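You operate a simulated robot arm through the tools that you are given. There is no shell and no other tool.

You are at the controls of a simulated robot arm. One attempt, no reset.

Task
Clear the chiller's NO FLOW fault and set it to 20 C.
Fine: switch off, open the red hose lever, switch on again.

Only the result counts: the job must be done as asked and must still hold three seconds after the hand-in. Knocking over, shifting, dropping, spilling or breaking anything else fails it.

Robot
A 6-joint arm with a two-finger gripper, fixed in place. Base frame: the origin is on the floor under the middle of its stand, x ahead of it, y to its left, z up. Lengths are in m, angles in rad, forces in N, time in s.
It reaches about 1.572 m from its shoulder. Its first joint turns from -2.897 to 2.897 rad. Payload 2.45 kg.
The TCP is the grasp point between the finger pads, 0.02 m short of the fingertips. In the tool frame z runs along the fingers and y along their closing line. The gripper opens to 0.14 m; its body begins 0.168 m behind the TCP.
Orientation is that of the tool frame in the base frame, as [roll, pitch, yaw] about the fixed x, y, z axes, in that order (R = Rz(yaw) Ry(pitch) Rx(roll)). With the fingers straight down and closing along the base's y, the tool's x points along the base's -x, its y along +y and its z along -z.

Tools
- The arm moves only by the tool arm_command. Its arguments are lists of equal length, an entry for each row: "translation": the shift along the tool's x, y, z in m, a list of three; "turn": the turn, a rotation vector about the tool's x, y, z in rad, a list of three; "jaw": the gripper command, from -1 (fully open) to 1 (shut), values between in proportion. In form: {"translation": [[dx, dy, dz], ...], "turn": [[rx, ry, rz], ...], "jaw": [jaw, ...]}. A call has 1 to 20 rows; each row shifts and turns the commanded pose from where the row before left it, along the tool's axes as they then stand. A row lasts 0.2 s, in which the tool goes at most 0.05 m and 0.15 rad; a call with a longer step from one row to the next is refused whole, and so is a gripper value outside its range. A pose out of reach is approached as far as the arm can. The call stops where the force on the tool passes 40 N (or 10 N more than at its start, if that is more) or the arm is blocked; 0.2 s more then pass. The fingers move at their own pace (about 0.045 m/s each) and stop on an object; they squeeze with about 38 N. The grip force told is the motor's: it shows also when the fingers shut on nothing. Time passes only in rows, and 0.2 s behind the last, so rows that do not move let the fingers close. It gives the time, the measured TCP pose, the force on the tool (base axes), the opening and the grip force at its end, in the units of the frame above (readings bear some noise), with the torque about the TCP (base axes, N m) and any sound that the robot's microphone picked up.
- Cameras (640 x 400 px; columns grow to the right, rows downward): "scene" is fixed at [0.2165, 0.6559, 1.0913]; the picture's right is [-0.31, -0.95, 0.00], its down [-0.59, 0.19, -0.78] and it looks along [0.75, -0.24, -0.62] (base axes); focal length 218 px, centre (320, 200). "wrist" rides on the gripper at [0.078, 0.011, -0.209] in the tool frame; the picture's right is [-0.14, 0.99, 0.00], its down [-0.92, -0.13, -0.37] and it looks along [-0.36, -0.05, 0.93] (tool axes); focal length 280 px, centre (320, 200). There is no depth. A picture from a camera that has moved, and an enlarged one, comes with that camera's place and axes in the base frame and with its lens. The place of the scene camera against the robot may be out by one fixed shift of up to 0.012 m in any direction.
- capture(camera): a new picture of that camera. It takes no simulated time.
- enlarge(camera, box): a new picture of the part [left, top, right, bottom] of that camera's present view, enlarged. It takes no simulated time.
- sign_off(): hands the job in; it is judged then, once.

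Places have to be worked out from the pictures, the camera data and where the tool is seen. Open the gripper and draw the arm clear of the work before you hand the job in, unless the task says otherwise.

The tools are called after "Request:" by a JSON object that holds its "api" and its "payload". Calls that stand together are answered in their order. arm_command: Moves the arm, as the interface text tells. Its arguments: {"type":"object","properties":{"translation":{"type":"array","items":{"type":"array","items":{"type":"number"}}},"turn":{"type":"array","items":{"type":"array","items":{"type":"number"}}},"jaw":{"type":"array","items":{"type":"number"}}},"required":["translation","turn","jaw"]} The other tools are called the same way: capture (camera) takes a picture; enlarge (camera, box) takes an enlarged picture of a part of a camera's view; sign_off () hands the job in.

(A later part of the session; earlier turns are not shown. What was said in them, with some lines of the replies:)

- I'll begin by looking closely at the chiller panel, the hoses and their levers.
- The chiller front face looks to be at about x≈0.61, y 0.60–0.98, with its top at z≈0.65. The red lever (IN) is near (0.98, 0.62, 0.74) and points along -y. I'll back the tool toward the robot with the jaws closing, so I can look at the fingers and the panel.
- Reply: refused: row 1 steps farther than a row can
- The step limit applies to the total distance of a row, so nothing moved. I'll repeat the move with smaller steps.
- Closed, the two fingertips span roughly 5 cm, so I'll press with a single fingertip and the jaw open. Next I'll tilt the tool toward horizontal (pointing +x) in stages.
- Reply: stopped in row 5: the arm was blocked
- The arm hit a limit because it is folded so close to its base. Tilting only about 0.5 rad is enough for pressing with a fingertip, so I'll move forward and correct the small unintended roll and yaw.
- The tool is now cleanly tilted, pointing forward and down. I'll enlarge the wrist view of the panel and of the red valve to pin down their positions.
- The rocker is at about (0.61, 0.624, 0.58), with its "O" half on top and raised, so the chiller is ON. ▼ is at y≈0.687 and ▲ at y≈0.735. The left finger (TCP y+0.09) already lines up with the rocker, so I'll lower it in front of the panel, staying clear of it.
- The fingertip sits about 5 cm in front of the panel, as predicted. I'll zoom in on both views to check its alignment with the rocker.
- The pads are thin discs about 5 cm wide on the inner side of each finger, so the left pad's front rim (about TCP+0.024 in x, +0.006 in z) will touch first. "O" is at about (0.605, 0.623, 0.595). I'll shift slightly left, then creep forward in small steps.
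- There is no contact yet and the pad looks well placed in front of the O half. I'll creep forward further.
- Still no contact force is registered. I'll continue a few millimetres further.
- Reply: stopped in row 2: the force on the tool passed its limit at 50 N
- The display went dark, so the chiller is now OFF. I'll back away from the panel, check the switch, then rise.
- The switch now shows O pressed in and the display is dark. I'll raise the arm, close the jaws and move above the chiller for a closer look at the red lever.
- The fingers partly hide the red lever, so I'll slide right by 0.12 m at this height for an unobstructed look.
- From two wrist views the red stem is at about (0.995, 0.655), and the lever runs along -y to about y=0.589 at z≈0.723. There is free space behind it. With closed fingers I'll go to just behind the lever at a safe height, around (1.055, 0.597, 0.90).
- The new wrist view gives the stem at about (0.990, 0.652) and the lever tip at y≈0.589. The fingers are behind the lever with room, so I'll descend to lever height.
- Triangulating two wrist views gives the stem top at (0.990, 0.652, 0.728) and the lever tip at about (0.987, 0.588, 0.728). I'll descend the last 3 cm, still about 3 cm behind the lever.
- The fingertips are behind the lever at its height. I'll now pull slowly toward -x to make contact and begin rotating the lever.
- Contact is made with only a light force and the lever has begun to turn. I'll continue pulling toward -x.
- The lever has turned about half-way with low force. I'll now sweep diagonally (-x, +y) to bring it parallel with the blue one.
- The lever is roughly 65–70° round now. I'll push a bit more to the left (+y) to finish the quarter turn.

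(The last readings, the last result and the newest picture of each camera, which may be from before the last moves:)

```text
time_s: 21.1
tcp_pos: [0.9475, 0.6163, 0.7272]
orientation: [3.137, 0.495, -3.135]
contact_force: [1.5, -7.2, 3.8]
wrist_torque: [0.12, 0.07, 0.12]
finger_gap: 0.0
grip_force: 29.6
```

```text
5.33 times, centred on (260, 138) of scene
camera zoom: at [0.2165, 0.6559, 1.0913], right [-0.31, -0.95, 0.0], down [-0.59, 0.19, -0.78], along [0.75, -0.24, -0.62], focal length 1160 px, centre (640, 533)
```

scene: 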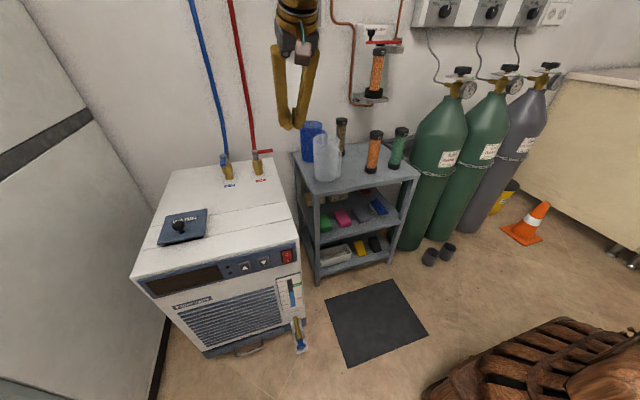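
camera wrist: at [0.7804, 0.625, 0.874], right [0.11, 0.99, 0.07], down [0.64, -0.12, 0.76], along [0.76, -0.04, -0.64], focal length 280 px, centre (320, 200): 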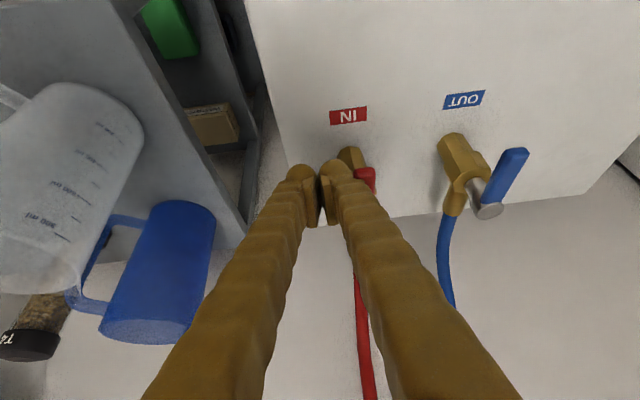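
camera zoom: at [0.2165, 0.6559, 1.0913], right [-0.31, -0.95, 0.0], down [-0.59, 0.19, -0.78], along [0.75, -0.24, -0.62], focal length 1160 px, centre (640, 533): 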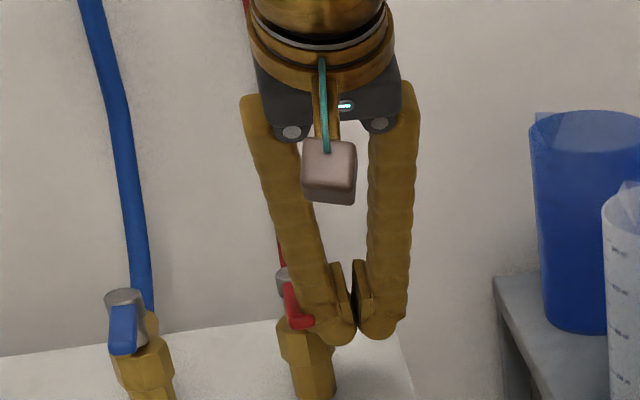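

The force is starting to rise (about 7 N) and the lever is nearly parallel to the blue one. I'll push another few millimetres and check.

Request:
{"api": "arm_command", "payload": {"translation": [[0.001, 0.003, 0], [0.001, 0.003, 0], [0, 0, 0]], "turn": [[0, 0, 0], [0, 0, 0], [0, 0, 0]], "jaw": [1, 1, 1]}}

Request:
{"api": "enlarge", "payload": {"camera": "wrist", "box": [270, 90, 470, 215]}}

Request:
{"api": "enlarge", "payload": {"camera": "scene", "box": [200, 120, 300, 182]}}

```text
time_s: 21.7
tcp_pos: [0.9472, 0.6157, 0.7286]
orientation: [3.14, 0.493, -3.137]
contact_force: [-4.9, -16.1, 5.2]
wrist_torque: [0.23, 0.06, 0.42]
finger_gap: 0.0
grip_force: 29.6
stopped in row 2: the force on the tool passed its limit at 44 N (the readings are from after the stop); the commanded pose is now the measured one
```

```text
3.20 times, centred on (370, 152) of wrist
camera zoom: at [0.7804, 0.6265, 0.874], right [0.12, 0.99, 0.07], down [0.64, -0.12, 0.76], along [0.76, -0.05, -0.65], focal length 897 px, centre (160, 352)
```

zoom: 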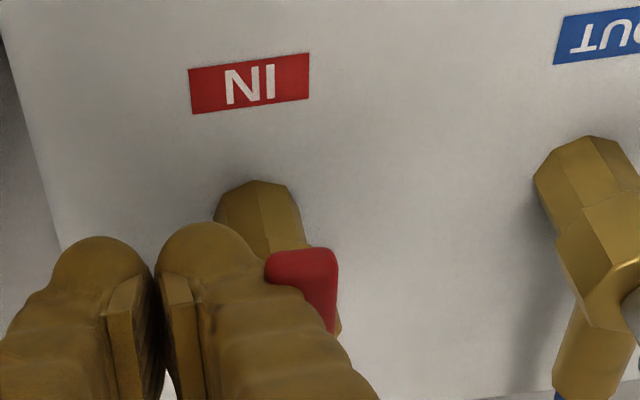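

```text
6.40 times, centred on (250, 151) of scene
camera zoom: at [0.2165, 0.6559, 1.0913], right [-0.31, -0.95, 0.0], down [-0.59, 0.19, -0.78], along [0.75, -0.24, -0.62], focal length 1393 px, centre (768, 514)
```

zoom: 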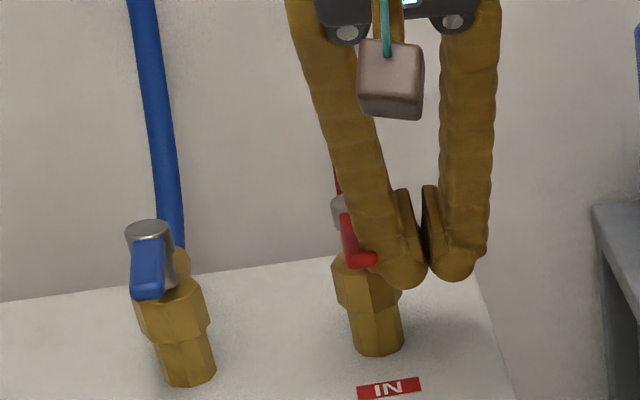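

Resistance passed the limit, which suggests the lever is at its stop or the finger is against the stem. I'll back off to the right and look at the lever angle.

Request:
{"api": "arm_command", "payload": {"translation": [[0, -0.02, 0], [0, -0.03, 0], [0, -0.03, 0], [0, 0, 0]], "turn": [[0, 0, 0], [0, 0, 0], [0, 0, 0], [0, 0, 0]], "jaw": [1, 1, 1, 1]}}

Request:
{"api": "capture", "payload": {"camera": "wrist"}}

Request:
{"api": "enlarge", "payload": {"camera": "wrist", "box": [360, 100, 560, 225]}}

Request:
{"api": "enlarge", "payload": {"camera": "scene", "box": [200, 120, 300, 182]}}

```text
time_s: 22.7
tcp_pos: [0.9475, 0.5346, 0.7281]
orientation: [3.137, 0.495, -3.135]
contact_force: [-0.3, -0.4, 0.0]
wrist_torque: [-0.01, 0.02, 0.0]
finger_gap: 0.0
grip_force: 29.1
```

```text
taken
camera wrist: at [0.7798, 0.5452, 0.8737], right [0.11, 0.99, 0.07], down [0.64, -0.13, 0.76], along [0.76, -0.04, -0.64], focal length 280 px, centre (320, 200)
```

wrist: 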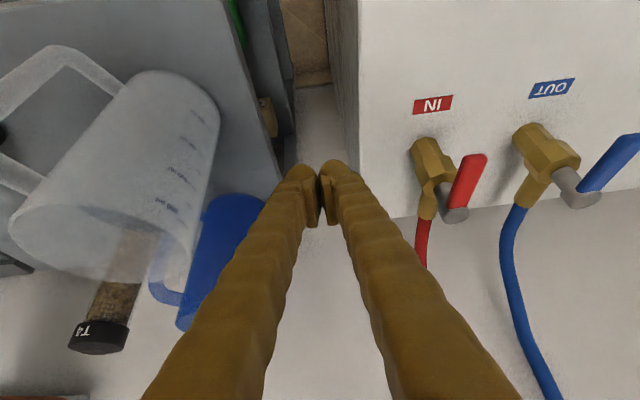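

```text
3.20 times, centred on (460, 162) of wrist
camera zoom: at [0.7798, 0.5452, 0.8737], right [0.11, 0.99, 0.07], down [0.64, -0.13, 0.76], along [0.76, -0.04, -0.64], focal length 897 px, centre (-128, 320)
```

zoom: 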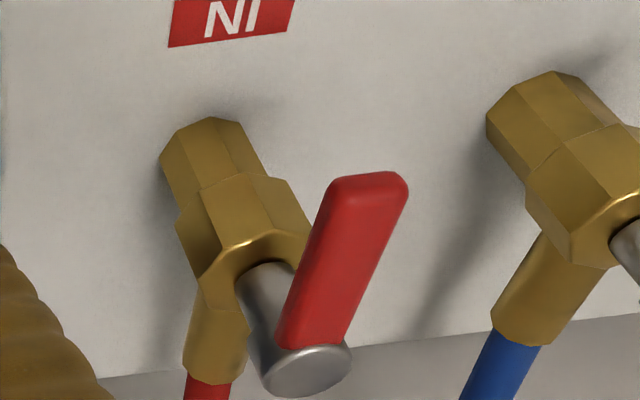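

```text
6.40 times, centred on (250, 151) of scene
camera zoom: at [0.2165, 0.6559, 1.0913], right [-0.31, -0.95, 0.0], down [-0.59, 0.19, -0.78], along [0.75, -0.24, -0.62], focal length 1393 px, centre (768, 514)
```

zoom: 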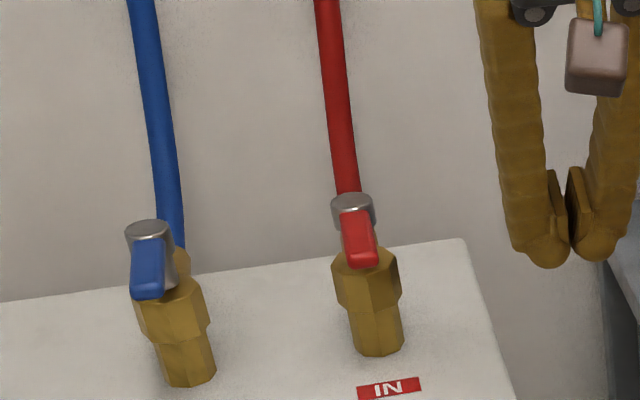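

The red lever now points toward -x, exactly parallel to the blue one, so the valve is open. I'll lift away, go back in front of the panel and open the jaw on the way.

Request:
{"api": "arm_command", "payload": {"translation": [[-0.0163, 0, -0.0303], [-0.0163, 0, -0.0303], [-0.0163, 0, -0.0303], [-0.0163, 0, -0.0303], [-0.0163, 0, -0.0303], [0.0373, 0, -0.0202], [0.0373, 0, -0.0202], [0.0373, 0, -0.0202], [0.0373, 0, -0.0202], [0.0373, 0, -0.0202], [0.0373, 0, -0.0202], [0.0373, 0, -0.0202], [0.0373, 0, -0.0202], [0.0373, 0, -0.0202], [0.0373, 0, -0.0202], [0, 0, 0]], "turn": [[0, 0, 0], [0, 0, 0], [0, 0, 0], [0, 0, 0], [0, 0, 0], [0, 0, 0], [0, 0, 0], [0, 0, 0], [0, 0, 0], [0, 0, 0], [0, 0, 0], [0, 0, 0], [0, 0, 0], [0, 0, 0], [0, 0, 0], [0, 0, 0]], "jaw": [1, 1, 1, 1, 1, 1, 1, -1, -1, -1, -1, -1, -1, -1, -1, -1]}}

Request:
{"api": "capture", "payload": {"camera": "scene"}}

```text
time_s: 26.1
tcp_pos: [0.5237, 0.532, 0.899]
orientation: [3.14, 0.494, -3.136]
contact_force: [0.1, -0.6, -0.4]
wrist_torque: [0.01, 0.0, -0.01]
finger_gap: 0.1402
grip_force: 0.1
```

```text
taken
```

scene: 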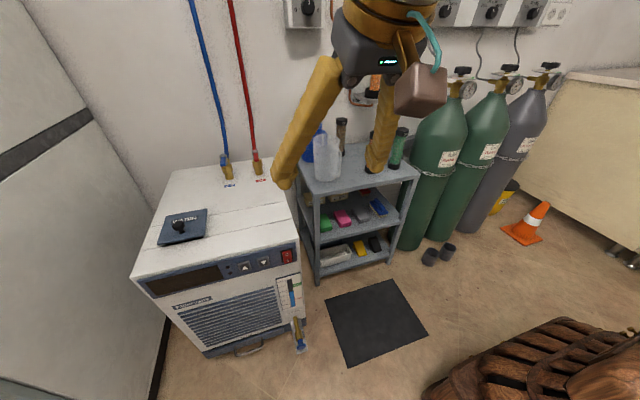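

Everything is clear. I'll descend in front of the switch, lower this time to reach the "I" half at z≈0.57.

Request:
{"api": "arm_command", "payload": {"translation": [[0.01773, 0.00142, 0.03286], [0.01773, 0.00142, 0.03286], [0.01773, 0.00142, 0.03286], [0.01773, 0.00142, 0.03286], [0.01773, 0.00142, 0.03286], [0.01773, 0.00142, 0.03286], [0.01773, 0.00142, 0.03286], [0.01773, 0.00142, 0.03286], [0.01773, 0.00142, 0.03286], [0, 0, 0]], "turn": [[0, 0, 0], [0, 0, 0], [0, 0, 0], [0, 0, 0], [0, 0, 0], [0, 0, 0], [0, 0, 0], [0, 0, 0], [0, 0, 0], [0, 0, 0]], "jaw": [-1, -1, -1, -1, -1, -1, -1, -1, -1, -1]}}

Request:
{"api": "enlarge", "payload": {"camera": "wrist", "box": [360, 130, 560, 280]}}

Request:
{"api": "enlarge", "payload": {"camera": "scene", "box": [140, 220, 340, 320]}}

```text
time_s: 28.3
tcp_pos: [0.5269, 0.545, 0.5646]
orientation: [3.14, 0.495, -3.136]
contact_force: [-0.3, -0.9, 0.0]
wrist_torque: [0.01, -0.03, 0.02]
finger_gap: 0.1402
grip_force: 0.1
```

```text
2.67 times, centred on (460, 205) of wrist
camera zoom: at [0.3593, 0.5553, 0.7112], right [0.11, 0.99, 0.07], down [0.64, -0.13, 0.76], along [0.76, -0.04, -0.65], focal length 748 px, centre (-53, 187)
```

zoom: 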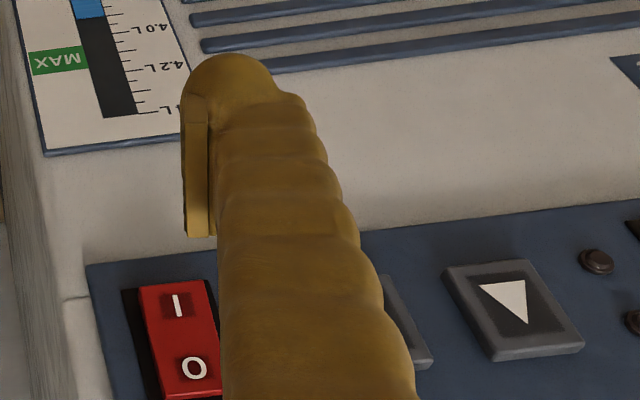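

```text
3.20 times, centred on (240, 270) of scene
camera zoom: at [0.2165, 0.6559, 1.0913], right [-0.31, -0.95, 0.0], down [-0.59, 0.19, -0.78], along [0.75, -0.24, -0.62], focal length 696 px, centre (576, -24)
```

zoom: 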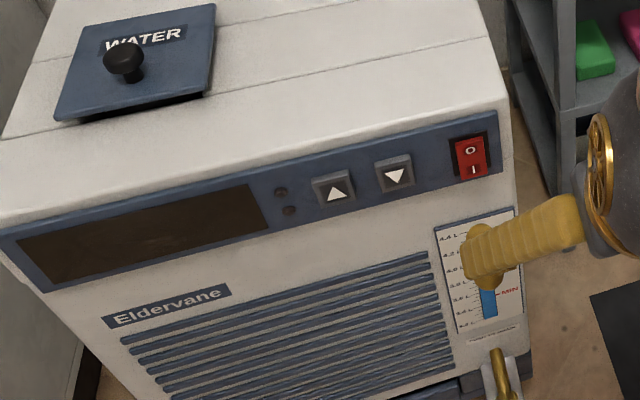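

"I" is at z≈0.574, and the pad rim will touch at about z≈0.571. I'll approach and then creep in.

Request:
{"api": "arm_command", "payload": {"translation": [[-0.0211, 0, 0.0114], [-0.0211, 0, 0.0114], [-0.0035, 0, 0.0019], [-0.0035, 0, 0.0019], [0, 0, 0]], "turn": [[0, 0, 0], [0, 0, 0], [0, 0, 0], [0, 0, 0], [0, 0, 0]], "jaw": [-1, -1, -1, -1, -1]}}

Request:
{"api": "enlarge", "payload": {"camera": "wrist", "box": [360, 130, 560, 280]}}

Request:
{"api": "enlarge", "payload": {"camera": "scene", "box": [140, 220, 340, 320]}}

```text
time_s: 29.5
tcp_pos: [0.5814, 0.5473, 0.5644]
orientation: [3.141, 0.495, -3.135]
contact_force: [0.8, 0.1, 0.1]
wrist_torque: [-0.01, 0.0, -0.03]
finger_gap: 0.14
grip_force: 0.0
```

```text
2.67 times, centred on (460, 205) of wrist
camera zoom: at [0.413, 0.5577, 0.7104], right [0.11, 0.99, 0.07], down [0.64, -0.12, 0.76], along [0.76, -0.04, -0.65], focal length 748 px, centre (-53, 187)
```

zoom: 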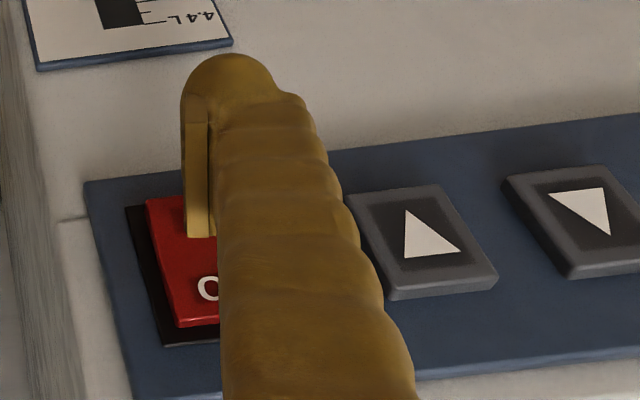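

```text
3.20 times, centred on (240, 270) of scene
camera zoom: at [0.2165, 0.6559, 1.0913], right [-0.31, -0.95, 0.0], down [-0.59, 0.19, -0.78], along [0.75, -0.24, -0.62], focal length 696 px, centre (576, -24)
```

zoom: 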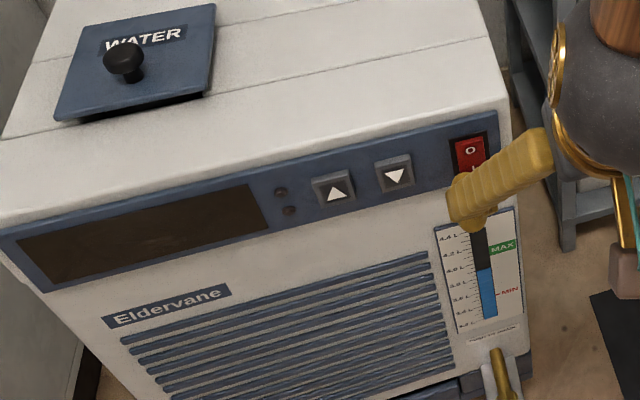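

Nothing is touching yet, and the pad rim is right in front of "I". I'll creep forward a bit more.

Request:
{"api": "arm_command", "payload": {"translation": [[-0.0026, 0, 0.0014], [-0.0026, 0, 0.0014], [-0.0018, 0, 0.00095], [0, 0, 0]], "turn": [[0, 0, 0], [0, 0, 0], [0, 0, 0], [0, 0, 0]], "jaw": [-1, -1, -1, -1]}}

Request:
{"api": "enlarge", "payload": {"camera": "wrist", "box": [360, 130, 560, 280]}}

Request:
{"api": "enlarge", "payload": {"camera": "scene", "box": [140, 220, 340, 320]}}

```text
time_s: 30.5
tcp_pos: [0.5873, 0.5466, 0.5638]
orientation: [3.14, 0.494, -3.135]
contact_force: [-15.5, 0.3, 0.0]
wrist_torque: [0.04, -0.14, 1.21]
finger_gap: 0.14
grip_force: 0.1
```

```text
2.67 times, centred on (460, 205) of wrist
camera zoom: at [0.4201, 0.5578, 0.7102], right [0.11, 0.99, 0.07], down [0.64, -0.12, 0.76], along [0.76, -0.04, -0.65], focal length 748 px, centre (-53, 187)
```

zoom: 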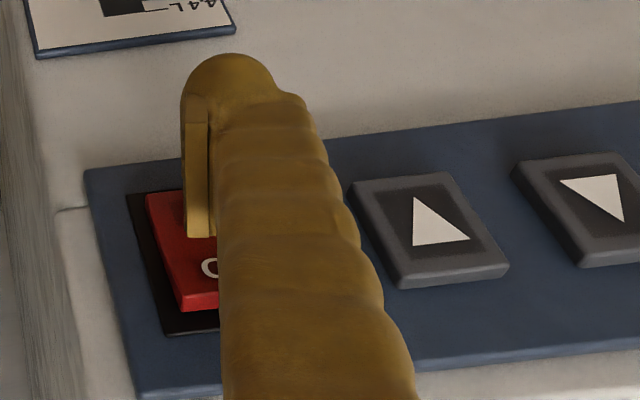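

```text
3.20 times, centred on (240, 270) of scene
camera zoom: at [0.2165, 0.6559, 1.0913], right [-0.31, -0.95, 0.0], down [-0.59, 0.19, -0.78], along [0.75, -0.24, -0.62], focal length 696 px, centre (576, -24)
```

zoom: 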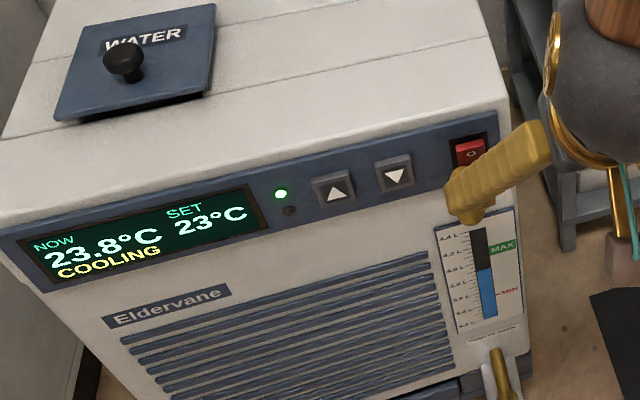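

The chiller is running again: "COOLING", a green LED, set 23 °C and no fault. I'll back off and shift over to line up with the ▼ button at about (0.602, 0.684, 0.593).

Request:
{"api": "arm_command", "payload": {"translation": [[0.0264, 0, -0.01425], [0.0264, 0, -0.01425], [-0.0055, 0.0282, -0.0101], [-0.0055, 0.0282, -0.0101], [0, 0, 0]], "turn": [[0, 0, 0], [0, 0, 0], [0, 0, 0], [0, 0, 0], [0, 0, 0]], "jaw": [-1, -1, -1, -1, -1]}}

Request:
{"api": "enlarge", "payload": {"camera": "wrist", "box": [340, 130, 540, 280]}}

Request:
{"api": "enlarge", "payload": {"camera": "scene", "box": [140, 220, 340, 320]}}

```text
time_s: 31.7
tcp_pos: [0.5262, 0.6034, 0.5884]
orientation: [3.139, 0.492, -3.137]
contact_force: [0.4, -0.7, -0.1]
wrist_torque: [-0.01, 0.03, 0.05]
finger_gap: 0.1401
grip_force: 0.0
```

```text
2.67 times, centred on (440, 205) of wrist
camera zoom: at [0.3589, 0.6134, 0.7338], right [0.11, 0.99, 0.07], down [0.64, -0.13, 0.76], along [0.76, -0.04, -0.64], focal length 748 px, centre (0, 187)
```

zoom: 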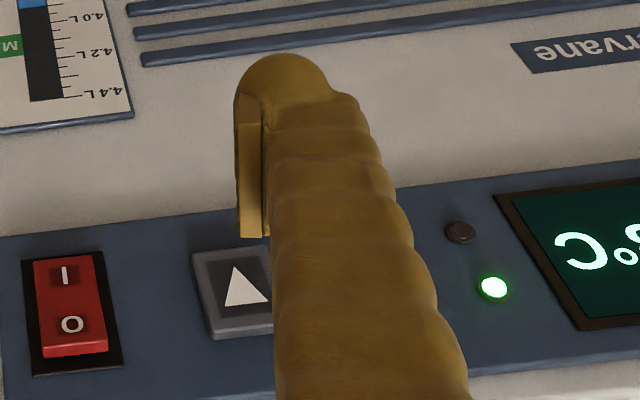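

```text
3.20 times, centred on (240, 270) of scene
camera zoom: at [0.2165, 0.6559, 1.0913], right [-0.31, -0.95, 0.0], down [-0.59, 0.19, -0.78], along [0.75, -0.24, -0.62], focal length 696 px, centre (576, -24)
```

zoom: 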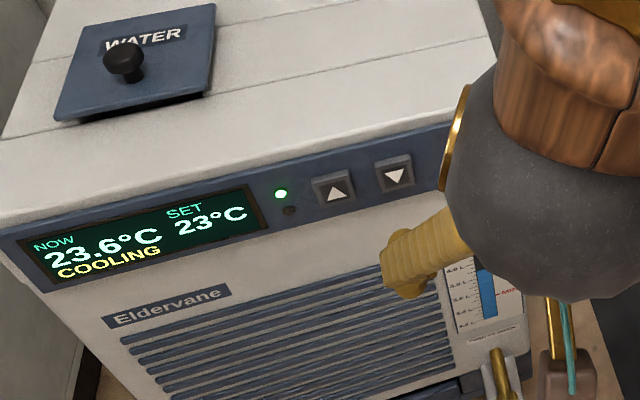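

The chiller is cooling from 23.6 °C, with the rocker at I. The pad is lined up with the ▼ button (y≈0.685, z≈0.592), so I'll approach to just short of it.

Request:
{"api": "arm_command", "payload": {"translation": [[-0.0185, 0.0015, 0.01], [-0.0185, 0.0015, 0.01], [-0.0026, 0, 0.0014], [0, 0, 0]], "turn": [[0, 0, 0], [0, 0, 0], [0, 0, 0], [0, 0, 0]], "jaw": [-1, -1, -1, -1]}}

Request:
{"api": "enlarge", "payload": {"camera": "wrist", "box": [340, 130, 540, 280]}}

Request:
{"api": "enlarge", "payload": {"camera": "scene", "box": [140, 220, 340, 320]}}

```text
time_s: 32.7
tcp_pos: [0.5742, 0.6086, 0.5888]
orientation: [3.14, 0.494, -3.137]
contact_force: [0.0, 0.5, 0.3]
wrist_torque: [-0.02, -0.02, 0.03]
finger_gap: 0.14
grip_force: 0.0
```

```text
2.67 times, centred on (440, 205) of wrist
camera zoom: at [0.4052, 0.617, 0.7335], right [0.11, 0.99, 0.07], down [0.64, -0.13, 0.76], along [0.76, -0.04, -0.65], focal length 748 px, centre (0, 187)
```

zoom: 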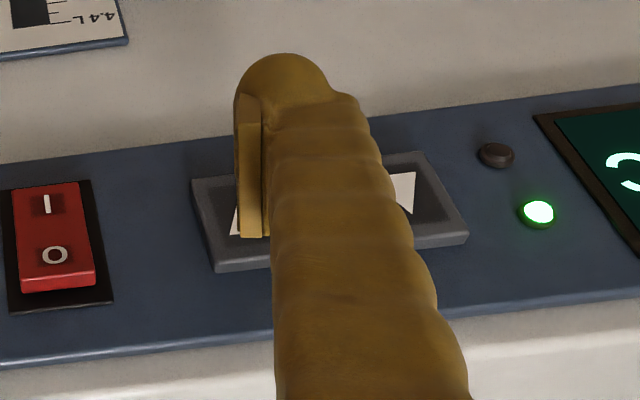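

```text
3.20 times, centred on (240, 270) of scene
camera zoom: at [0.2165, 0.6559, 1.0913], right [-0.31, -0.95, 0.0], down [-0.59, 0.19, -0.78], along [0.75, -0.24, -0.62], focal length 696 px, centre (576, -24)
```

zoom: 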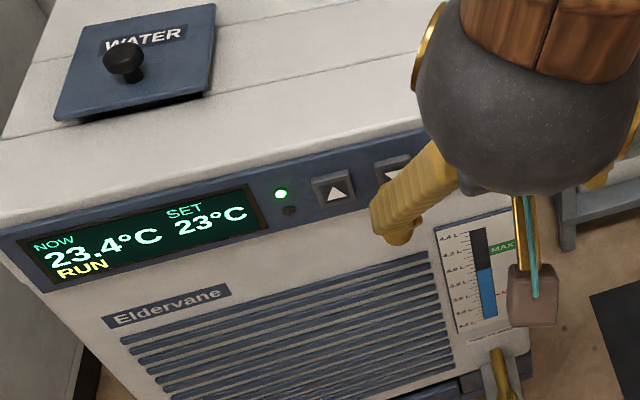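

No contact yet and the display still shows 23. I'll nudge 4 mm right for clearance from ▲ and creep forward in small steps.

Request:
{"api": "arm_command", "payload": {"translation": [[0, -0.004, 0], [-0.0026, 0, 0.0014], [0, 0, 0]], "turn": [[0, 0, 0], [0, 0, 0], [0, 0, 0]], "jaw": [-1, -1, -1]}}

Request:
{"api": "enlarge", "payload": {"camera": "scene", "box": [140, 220, 340, 320]}}

```text
time_s: 33.5
tcp_pos: [0.576, 0.6026, 0.5875]
orientation: [3.14, 0.493, -3.138]
contact_force: [-0.3, -0.8, -0.9]
wrist_torque: [0.04, -0.03, 0.02]
finger_gap: 0.1402
grip_force: 0.0
```

```text
3.20 times, centred on (240, 270) of scene
camera zoom: at [0.2165, 0.6559, 1.0913], right [-0.31, -0.95, 0.0], down [-0.59, 0.19, -0.78], along [0.75, -0.24, -0.62], focal length 696 px, centre (576, -24)
```

zoom: 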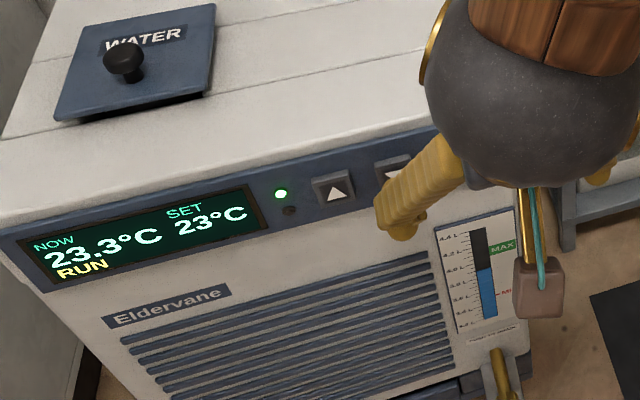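

Still no contact. I'll try a single short press of 4 mm in and straight out, then read the display.

Request:
{"api": "arm_command", "payload": {"translation": [[-0.0035, 0, 0.0019], [0.0035, 0, -0.0019], [0, 0, 0]], "turn": [[0, 0, 0], [0, 0, 0], [0, 0, 0]], "jaw": [-1, -1, -1]}}

Request:
{"api": "enlarge", "payload": {"camera": "scene", "box": [140, 220, 340, 320]}}

```text
time_s: 34.3
tcp_pos: [0.5761, 0.6037, 0.5867]
orientation: [3.14, 0.495, -3.137]
contact_force: [0.0, -0.1, -1.0]
wrist_torque: [0.0, 0.0, 0.0]
finger_gap: 0.1397
grip_force: 0.0
```

```text
3.20 times, centred on (240, 270) of scene
camera zoom: at [0.2165, 0.6559, 1.0913], right [-0.31, -0.95, 0.0], down [-0.59, 0.19, -0.78], along [0.75, -0.24, -0.62], focal length 696 px, centre (576, -24)
```

zoom: 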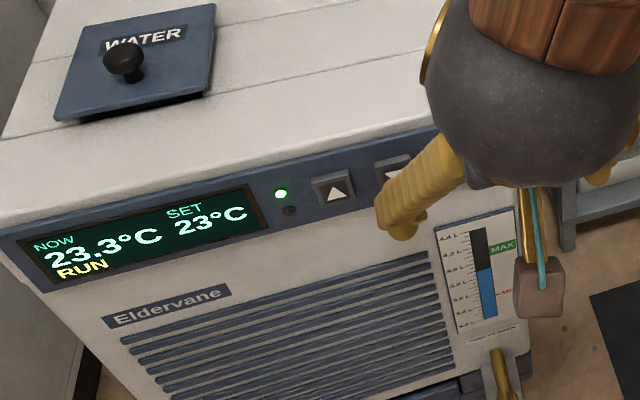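

No change, so I'll press a little deeper: 7 mm in and out.

Request:
{"api": "arm_command", "payload": {"translation": [[-0.0062, 0, 0.0033], [0.0062, 0, -0.0033], [0, 0, 0]], "turn": [[0, 0, 0], [0, 0, 0], [0, 0, 0]], "jaw": [-1, -1, -1]}}

Request:
{"api": "enlarge", "payload": {"camera": "scene", "box": [140, 220, 340, 320]}}

```text
time_s: 35.1
tcp_pos: [0.5759, 0.6033, 0.5873]
orientation: [3.139, 0.493, -3.139]
contact_force: [1.2, -0.4, -0.2]
wrist_torque: [0.01, -0.01, 0.02]
finger_gap: 0.1402
grip_force: 0.0
```

```text
3.20 times, centred on (240, 270) of scene
camera zoom: at [0.2165, 0.6559, 1.0913], right [-0.31, -0.95, 0.0], down [-0.59, 0.19, -0.78], along [0.75, -0.24, -0.62], focal length 696 px, centre (576, -24)
```

zoom: 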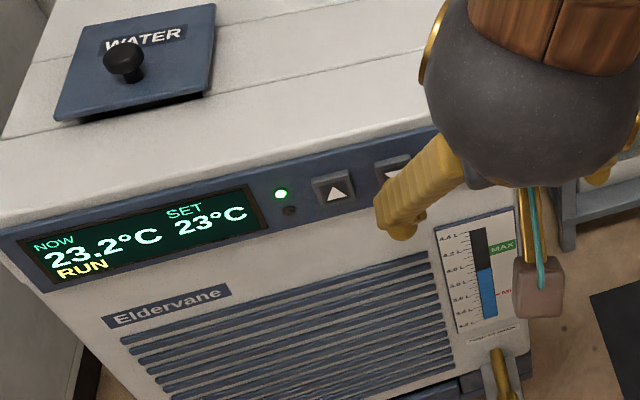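

Still 23. I'll go 10 mm in, hold it briefly, and come out.

Request:
{"api": "arm_command", "payload": {"translation": [[-0.0088, 0, 0.0047], [0.0088, 0, -0.0047], [0, 0, 0]], "turn": [[0, 0, 0], [0, 0, 0], [0, 0, 0]], "jaw": [-1, -1, -1]}}

Request:
{"api": "enlarge", "payload": {"camera": "scene", "box": [140, 220, 340, 320]}}

```text
time_s: 35.9
tcp_pos: [0.5762, 0.6031, 0.5867]
orientation: [3.14, 0.493, -3.135]
contact_force: [-0.6, 0.4, 0.7]
wrist_torque: [0.03, 0.02, -0.01]
finger_gap: 0.14
grip_force: 0.1
```

```text
3.20 times, centred on (240, 270) of scene
camera zoom: at [0.2165, 0.6559, 1.0913], right [-0.31, -0.95, 0.0], down [-0.59, 0.19, -0.78], along [0.75, -0.24, -0.62], focal length 696 px, centre (576, -24)
```

zoom: 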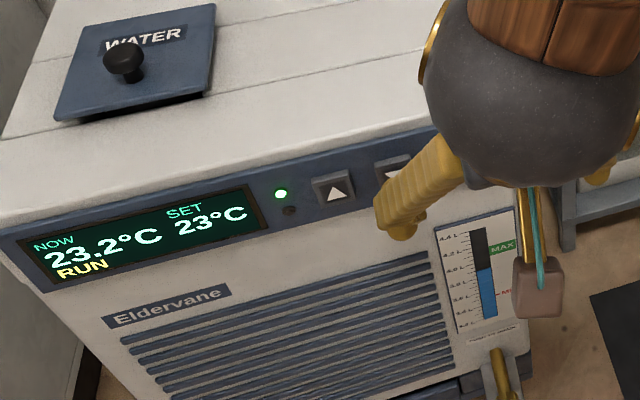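

I can't tell whether the tip actually touched, so I'll creep in 8 mm and stay there to read the force and the picture.

Request:
{"api": "arm_command", "payload": {"translation": [[-0.0035, 0, 0.0019], [-0.0035, 0, 0.0019]], "turn": [[0, 0, 0], [0, 0, 0]], "jaw": [-1, -1]}}

Request:
{"api": "enlarge", "payload": {"camera": "scene", "box": [140, 220, 340, 320]}}

Request:
{"api": "enlarge", "payload": {"camera": "wrist", "box": [340, 130, 540, 280]}}

```text
time_s: 36.5
tcp_pos: [0.5848, 0.6031, 0.5861]
orientation: [3.139, 0.493, -3.137]
contact_force: [0.8, 0.5, -0.2]
wrist_torque: [-0.04, 0.01, 0.02]
finger_gap: 0.1401
grip_force: 0.1
```

```text
3.20 times, centred on (240, 270) of scene
camera zoom: at [0.2165, 0.6559, 1.0913], right [-0.31, -0.95, 0.0], down [-0.59, 0.19, -0.78], along [0.75, -0.24, -0.62], focal length 696 px, centre (576, -24)
```

zoom: 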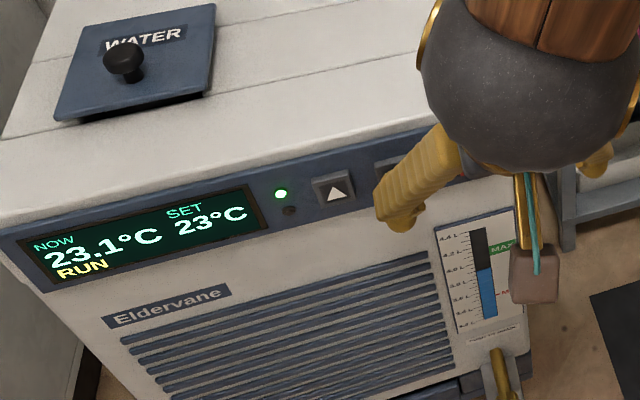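

```text
2.67 times, centred on (440, 205) of wrist
camera zoom: at [0.4162, 0.6133, 0.7331], right [0.11, 0.99, 0.07], down [0.64, -0.13, 0.76], along [0.76, -0.04, -0.65], focal length 748 px, centre (0, 187)
```

zoom: 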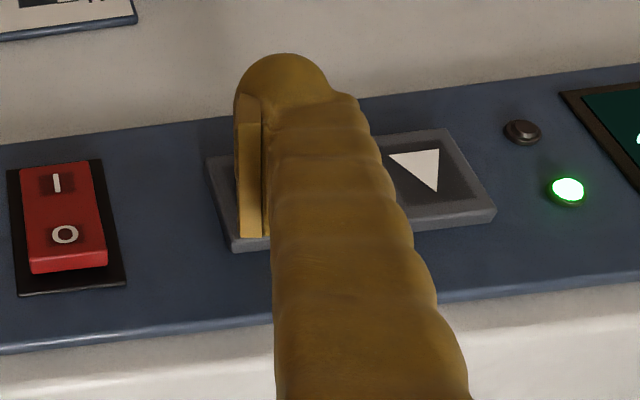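

There's no contact even at x=0.585. I'll creep another 3 mm.

Request:
{"api": "arm_command", "payload": {"translation": [[-0.0026, 0, 0.0014]], "turn": [[0, 0, 0]], "jaw": [-1]}}

Request:
{"api": "enlarge", "payload": {"camera": "scene", "box": [140, 220, 340, 320]}}

```text
time_s: 36.9
tcp_pos: [0.586, 0.6042, 0.5865]
orientation: [3.14, 0.494, -3.136]
contact_force: [0.3, -0.7, 0.8]
wrist_torque: [-0.01, 0.02, 0.01]
finger_gap: 0.1399
grip_force: 0.2
```

```text
3.20 times, centred on (240, 270) of scene
camera zoom: at [0.2165, 0.6559, 1.0913], right [-0.31, -0.95, 0.0], down [-0.59, 0.19, -0.78], along [0.75, -0.24, -0.62], focal length 696 px, centre (576, -24)
```

zoom: 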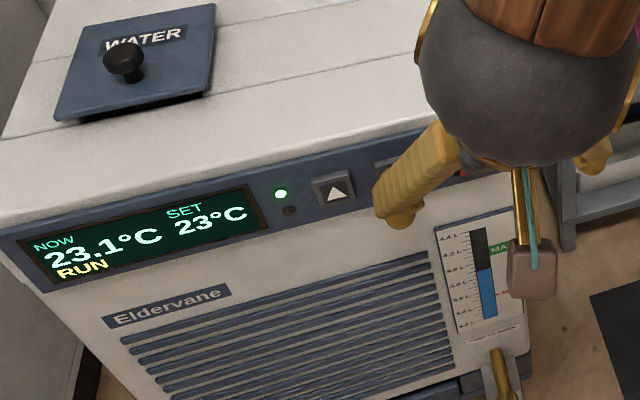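

Still free; I'll creep another 3 mm.

Request:
{"api": "arm_command", "payload": {"translation": [[-0.0026, 0, 0.0014]], "turn": [[0, 0, 0]], "jaw": [-1]}}

Request:
{"api": "enlarge", "payload": {"camera": "scene", "box": [140, 220, 340, 320]}}

```text
time_s: 37.3
tcp_pos: [0.5895, 0.6034, 0.5866]
orientation: [3.139, 0.494, -3.138]
contact_force: [-0.9, -0.1, 0.3]
wrist_torque: [0.04, 0.05, 0.06]
finger_gap: 0.1399
grip_force: 0.1
```

```text
3.20 times, centred on (240, 270) of scene
camera zoom: at [0.2165, 0.6559, 1.0913], right [-0.31, -0.95, 0.0], down [-0.59, 0.19, -0.78], along [0.75, -0.24, -0.62], focal length 696 px, centre (576, -24)
```

zoom: 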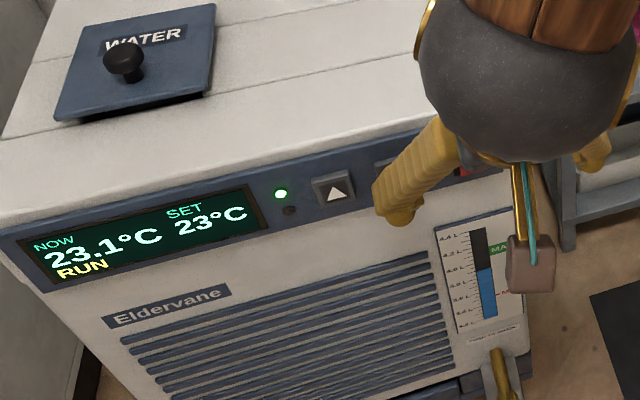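

There's only a hint of contact, so I'll go 3 mm further.

Request:
{"api": "arm_command", "payload": {"translation": [[-0.0026, 0, 0.0014]], "turn": [[0, 0, 0]], "jaw": [-1]}}

Request:
{"api": "enlarge", "payload": {"camera": "scene", "box": [140, 220, 340, 320]}}

```text
time_s: 37.7
tcp_pos: [0.5916, 0.6027, 0.587]
orientation: [3.14, 0.495, -3.136]
contact_force: [-2.0, 0.3, -1.5]
wrist_torque: [-0.12, -0.02, 0.22]
finger_gap: 0.14
grip_force: 0.1
heard: click
```

```text
3.20 times, centred on (240, 270) of scene
camera zoom: at [0.2165, 0.6559, 1.0913], right [-0.31, -0.95, 0.0], down [-0.59, 0.19, -0.78], along [0.75, -0.24, -0.62], focal length 696 px, centre (576, -24)
```

zoom: 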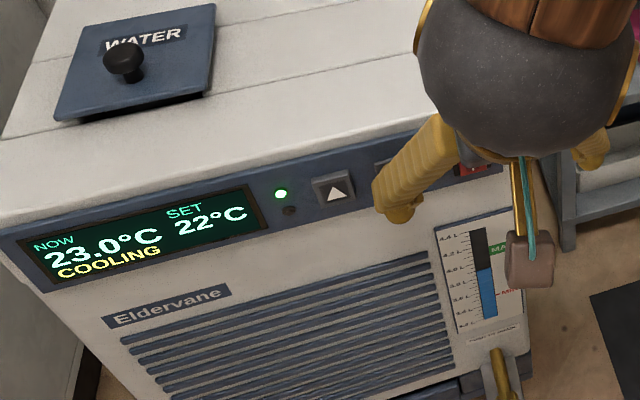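

A click was heard and the set point went to 22 °C. I'll release by backing off 8 mm, then press again.

Request:
{"api": "arm_command", "payload": {"translation": [[0.007, 0, -0.0038], [0, 0, 0], [0, 0, 0]], "turn": [[0, 0, 0], [0, 0, 0], [0, 0, 0]], "jaw": [-1, -1, -1]}}

Request:
{"api": "enlarge", "payload": {"camera": "scene", "box": [140, 220, 340, 320]}}

```text
time_s: 38.5
tcp_pos: [0.5841, 0.6023, 0.5872]
orientation: [3.139, 0.493, -3.136]
contact_force: [1.0, -0.7, -0.2]
wrist_torque: [0.03, 0.01, 0.0]
finger_gap: 0.1397
grip_force: 0.0
```

```text
3.20 times, centred on (240, 270) of scene
camera zoom: at [0.2165, 0.6559, 1.0913], right [-0.31, -0.95, 0.0], down [-0.59, 0.19, -0.78], along [0.75, -0.24, -0.62], focal length 696 px, centre (576, -24)
```

zoom: 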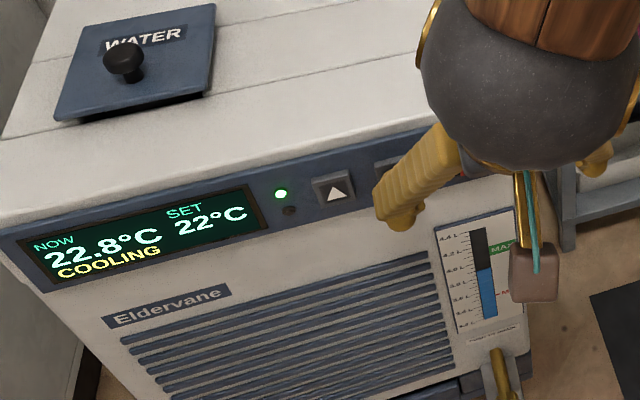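

The set point stands at 22 °C. I'll do the second press by moving 8 mm in.

Request:
{"api": "arm_command", "payload": {"translation": [[-0.0035, 0, 0.0019], [-0.0035, 0, 0.0019]], "turn": [[0, 0, 0], [0, 0, 0]], "jaw": [-1, -1]}}

Request:
{"api": "enlarge", "payload": {"camera": "scene", "box": [140, 220, 340, 320]}}

```text
time_s: 39.1
tcp_pos: [0.5918, 0.6027, 0.5866]
orientation: [3.14, 0.492, -3.136]
contact_force: [-2.2, 1.0, 0.3]
wrist_torque: [-0.03, -0.04, 0.23]
finger_gap: 0.1399
grip_force: 0.1
heard: click
```

```text
3.20 times, centred on (240, 270) of scene
camera zoom: at [0.2165, 0.6559, 1.0913], right [-0.31, -0.95, 0.0], down [-0.59, 0.19, -0.78], along [0.75, -0.24, -0.62], focal length 696 px, centre (576, -24)
```

zoom: 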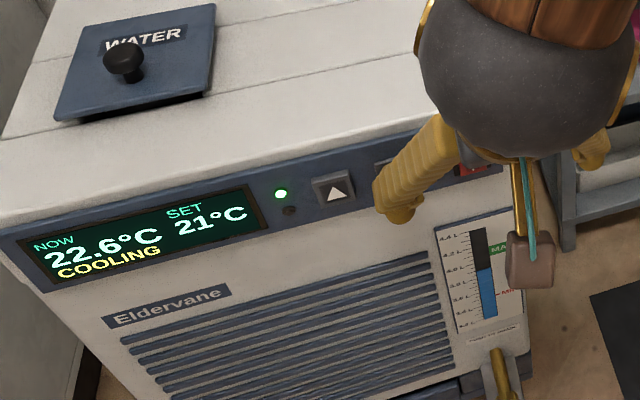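

Set is now 21 °C. I'll release again.

Request:
{"api": "arm_command", "payload": {"translation": [[0.007, 0, -0.0038], [0, 0, 0], [0, 0, 0]], "turn": [[0, 0, 0], [0, 0, 0], [0, 0, 0]], "jaw": [-1, -1, -1]}}

Request:
{"api": "enlarge", "payload": {"camera": "scene", "box": [140, 220, 340, 320]}}

```text
time_s: 39.9
tcp_pos: [0.5855, 0.6042, 0.586]
orientation: [3.138, 0.494, -3.136]
contact_force: [0.4, 0.5, -0.3]
wrist_torque: [0.01, 0.04, 0.0]
finger_gap: 0.1399
grip_force: 0.1
```

```text
3.20 times, centred on (240, 270) of scene
camera zoom: at [0.2165, 0.6559, 1.0913], right [-0.31, -0.95, 0.0], down [-0.59, 0.19, -0.78], along [0.75, -0.24, -0.62], focal length 696 px, centre (576, -24)
```

zoom: 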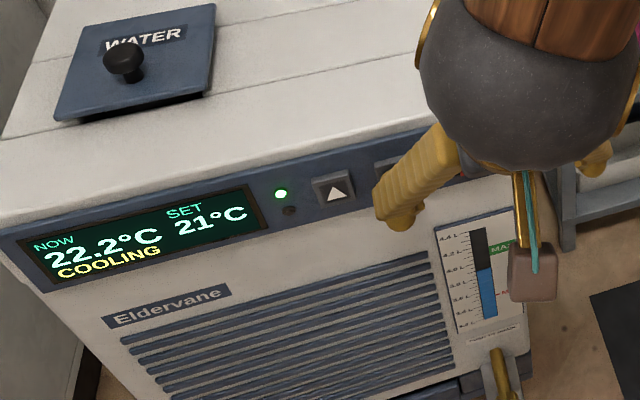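

The button is released with the set point at 21. I'll do the third and last press.

Request:
{"api": "arm_command", "payload": {"translation": [[-0.0035, 0, 0.0019], [-0.0035, 0, 0.0019]], "turn": [[0, 0, 0], [0, 0, 0]], "jaw": [-1, -1]}}

Request:
{"api": "enlarge", "payload": {"camera": "scene", "box": [140, 220, 340, 320]}}

```text
time_s: 40.5
tcp_pos: [0.5914, 0.6033, 0.5874]
orientation: [3.14, 0.493, -3.135]
contact_force: [-3.9, -0.2, -1.0]
wrist_torque: [-0.1, 0.0, 0.29]
finger_gap: 0.1398
grip_force: 0.0
heard: click
```

```text
3.20 times, centred on (240, 270) of scene
camera zoom: at [0.2165, 0.6559, 1.0913], right [-0.31, -0.95, 0.0], down [-0.59, 0.19, -0.78], along [0.75, -0.24, -0.62], focal length 696 px, centre (576, -24)
```

zoom: 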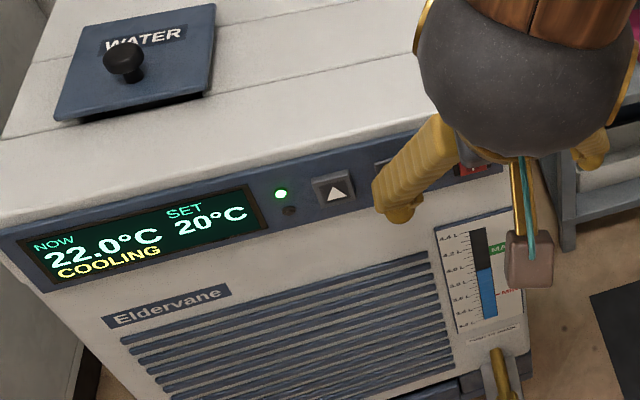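

The set point reads 20 °C with the chiller cooling. I'll pull straight back from the button, then raise the arm clear.

Request:
{"api": "arm_command", "payload": {"translation": [[0.0308, 0, -0.0166], [0.0308, 0, -0.0166], [-0.0178, -0.01, -0.033], [-0.0178, -0.01, -0.033], [-0.0178, -0.01, -0.033], [-0.0178, -0.01, -0.033], [-0.0178, -0.01, -0.033], [-0.0178, -0.01, -0.033], [-0.0178, -0.01, -0.033], [-0.0178, -0.01, -0.033], [0, 0, 0]], "turn": [[0, 0, 0], [0, 0, 0], [0, 0, 0], [0, 0, 0], [0, 0, 0], [0, 0, 0], [0, 0, 0], [0, 0, 0], [0, 0, 0], [0, 0, 0], [0, 0, 0]], "jaw": [-1, -1, -1, -1, -1, -1, -1, -1, -1, -1, -1]}}

Request:
{"api": "capture", "payload": {"camera": "scene"}}

Request:
{"api": "enlarge", "payload": {"camera": "scene", "box": [130, 220, 330, 345]}}

Request:
{"api": "enlarge", "payload": {"camera": "scene", "box": [200, 110, 360, 210]}}

```text
time_s: 42.9
tcp_pos: [0.5243, 0.521, 0.8912]
orientation: [3.141, 0.493, -3.136]
contact_force: [0.0, 0.5, -0.3]
wrist_torque: [0.01, 0.0, -0.01]
finger_gap: 0.1401
grip_force: 0.1
```

```text
taken
```

scene: 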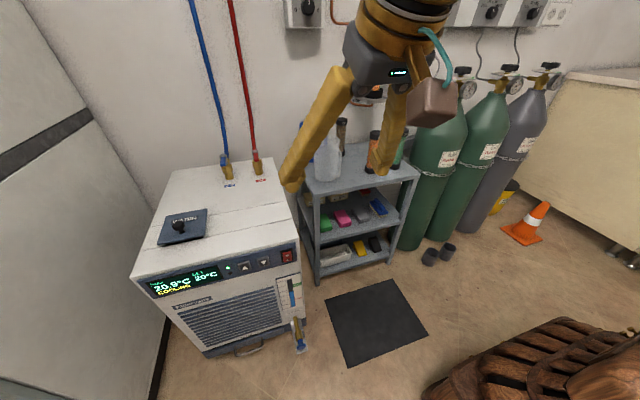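

```text
3.20 times, centred on (230, 282) of scene
camera zoom: at [0.2165, 0.6559, 1.0913], right [-0.31, -0.95, 0.0], down [-0.59, 0.19, -0.78], along [0.75, -0.24, -0.62], focal length 696 px, centre (608, -64)
```

zoom: 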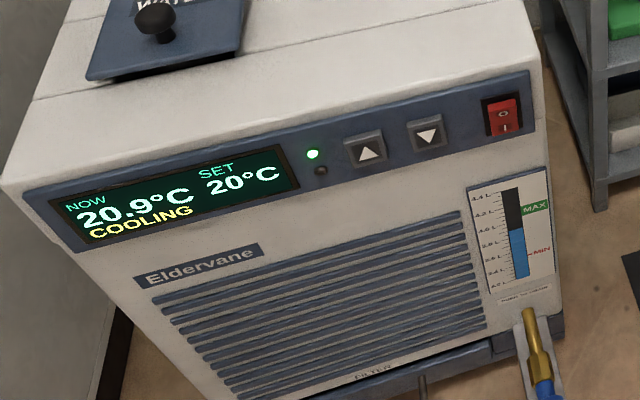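

```text
4.00 times, centred on (280, 160) of scene
camera zoom: at [0.2165, 0.6559, 1.0913], right [-0.31, -0.95, 0.0], down [-0.59, 0.19, -0.78], along [0.75, -0.24, -0.62], focal length 870 px, centre (480, 360)
```

zoom: 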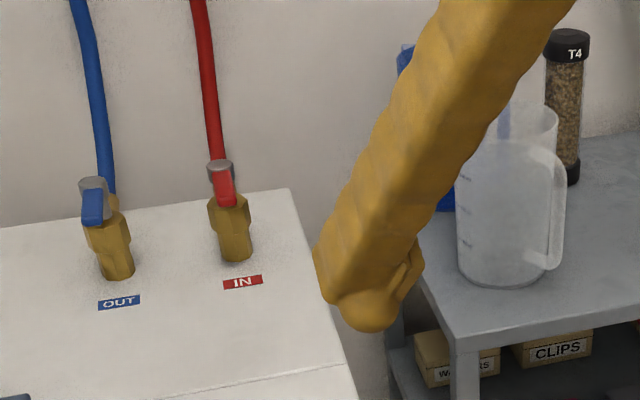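

All looks right. I'll move the arm back toward its start position and wait a few seconds to confirm that the state holds.

Request:
{"api": "arm_command", "payload": {"translation": [[-0.01, -0.035, -0.02], [-0.01, -0.035, -0.02], [-0.01, -0.035, -0.02], [0, 0, 0], [0, 0, 0], [0, 0, 0], [0, 0, 0], [0, 0, 0], [0, 0, 0], [0, 0, 0], [0, 0, 0], [0, 0, 0], [0, 0, 0], [0, 0, 0], [0, 0, 0], [0, 0, 0], [0, 0, 0], [0, 0, 0]], "turn": [[0, 0, 0], [0, 0, 0], [0, 0, 0], [0, 0, 0], [0, 0, 0], [0, 0, 0], [0, 0, 0], [0, 0, 0], [0, 0, 0], [0, 0, 0], [0, 0, 0], [0, 0, 0], [0, 0, 0], [0, 0, 0], [0, 0, 0], [0, 0, 0], [0, 0, 0], [0, 0, 0]], "jaw": [-1, -1, -1, -1, -1, -1, -1, -1, -1, -1, -1, -1, -1, -1, -1, -1, -1, -1]}}

Request:
{"api": "capture", "payload": {"camera": "scene"}}

Request:
{"api": "enlarge", "payload": {"camera": "scene", "box": [130, 220, 330, 345]}}

```text
time_s: 46.7
tcp_pos: [0.5216, 0.4149, 0.9557]
orientation: [3.139, 0.494, -3.134]
contact_force: [-0.9, -0.8, 0.2]
wrist_torque: [0.0, 0.02, -0.02]
finger_gap: 0.1401
grip_force: 0.0
```

```text
taken
```

scene: 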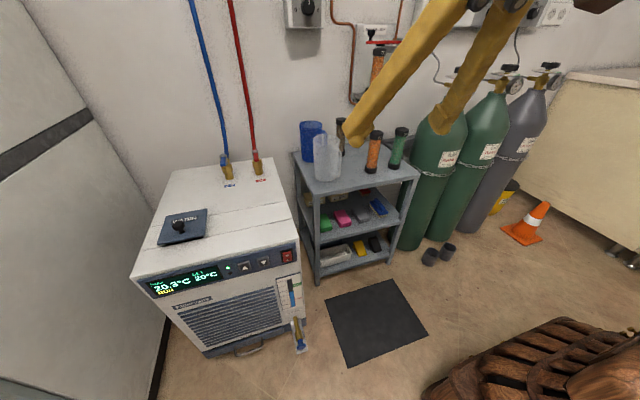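

```text
3.20 times, centred on (230, 282) of scene
camera zoom: at [0.2165, 0.6559, 1.0913], right [-0.31, -0.95, 0.0], down [-0.59, 0.19, -0.78], along [0.75, -0.24, -0.62], focal length 696 px, centre (608, -64)
```

zoom: 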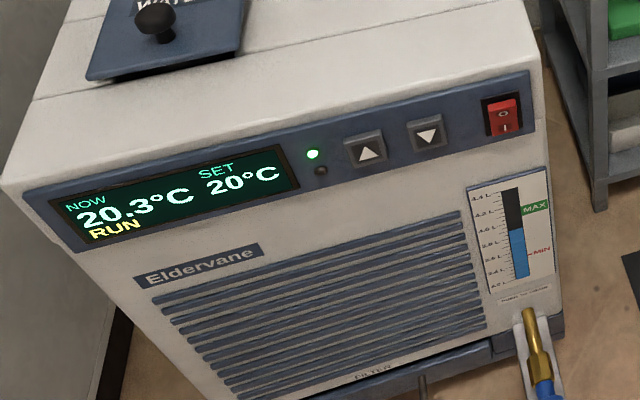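

The chiller shows RUN, set 20 °C, now 20.3 °C, a green LED and no fault. The lever is open, the arm is clear, the gripper is open and nothing was disturbed, so I'm handing in.

Request:
{"api": "sign_off", "payload": {}}

```text
The job is handed in.
```

The chiller's NO FLOW fault is cleared and it is set to 20 °C. Before hand-in the display read RUN, set 20 °C, now 20.3 °C, with a green light.

I switched the chiller off, turned the red IN hose lever until it lined up with the blue one, and switched it back on. It came up without the fault at 23 °C, and three presses of ▼ brought the set point to 20 °C.

I then waited about three seconds and the state held. The gripper is open, the arm is clear of the chiller, and I saw nothing else knocked or moved. The job is handed in, but no verdict came back.
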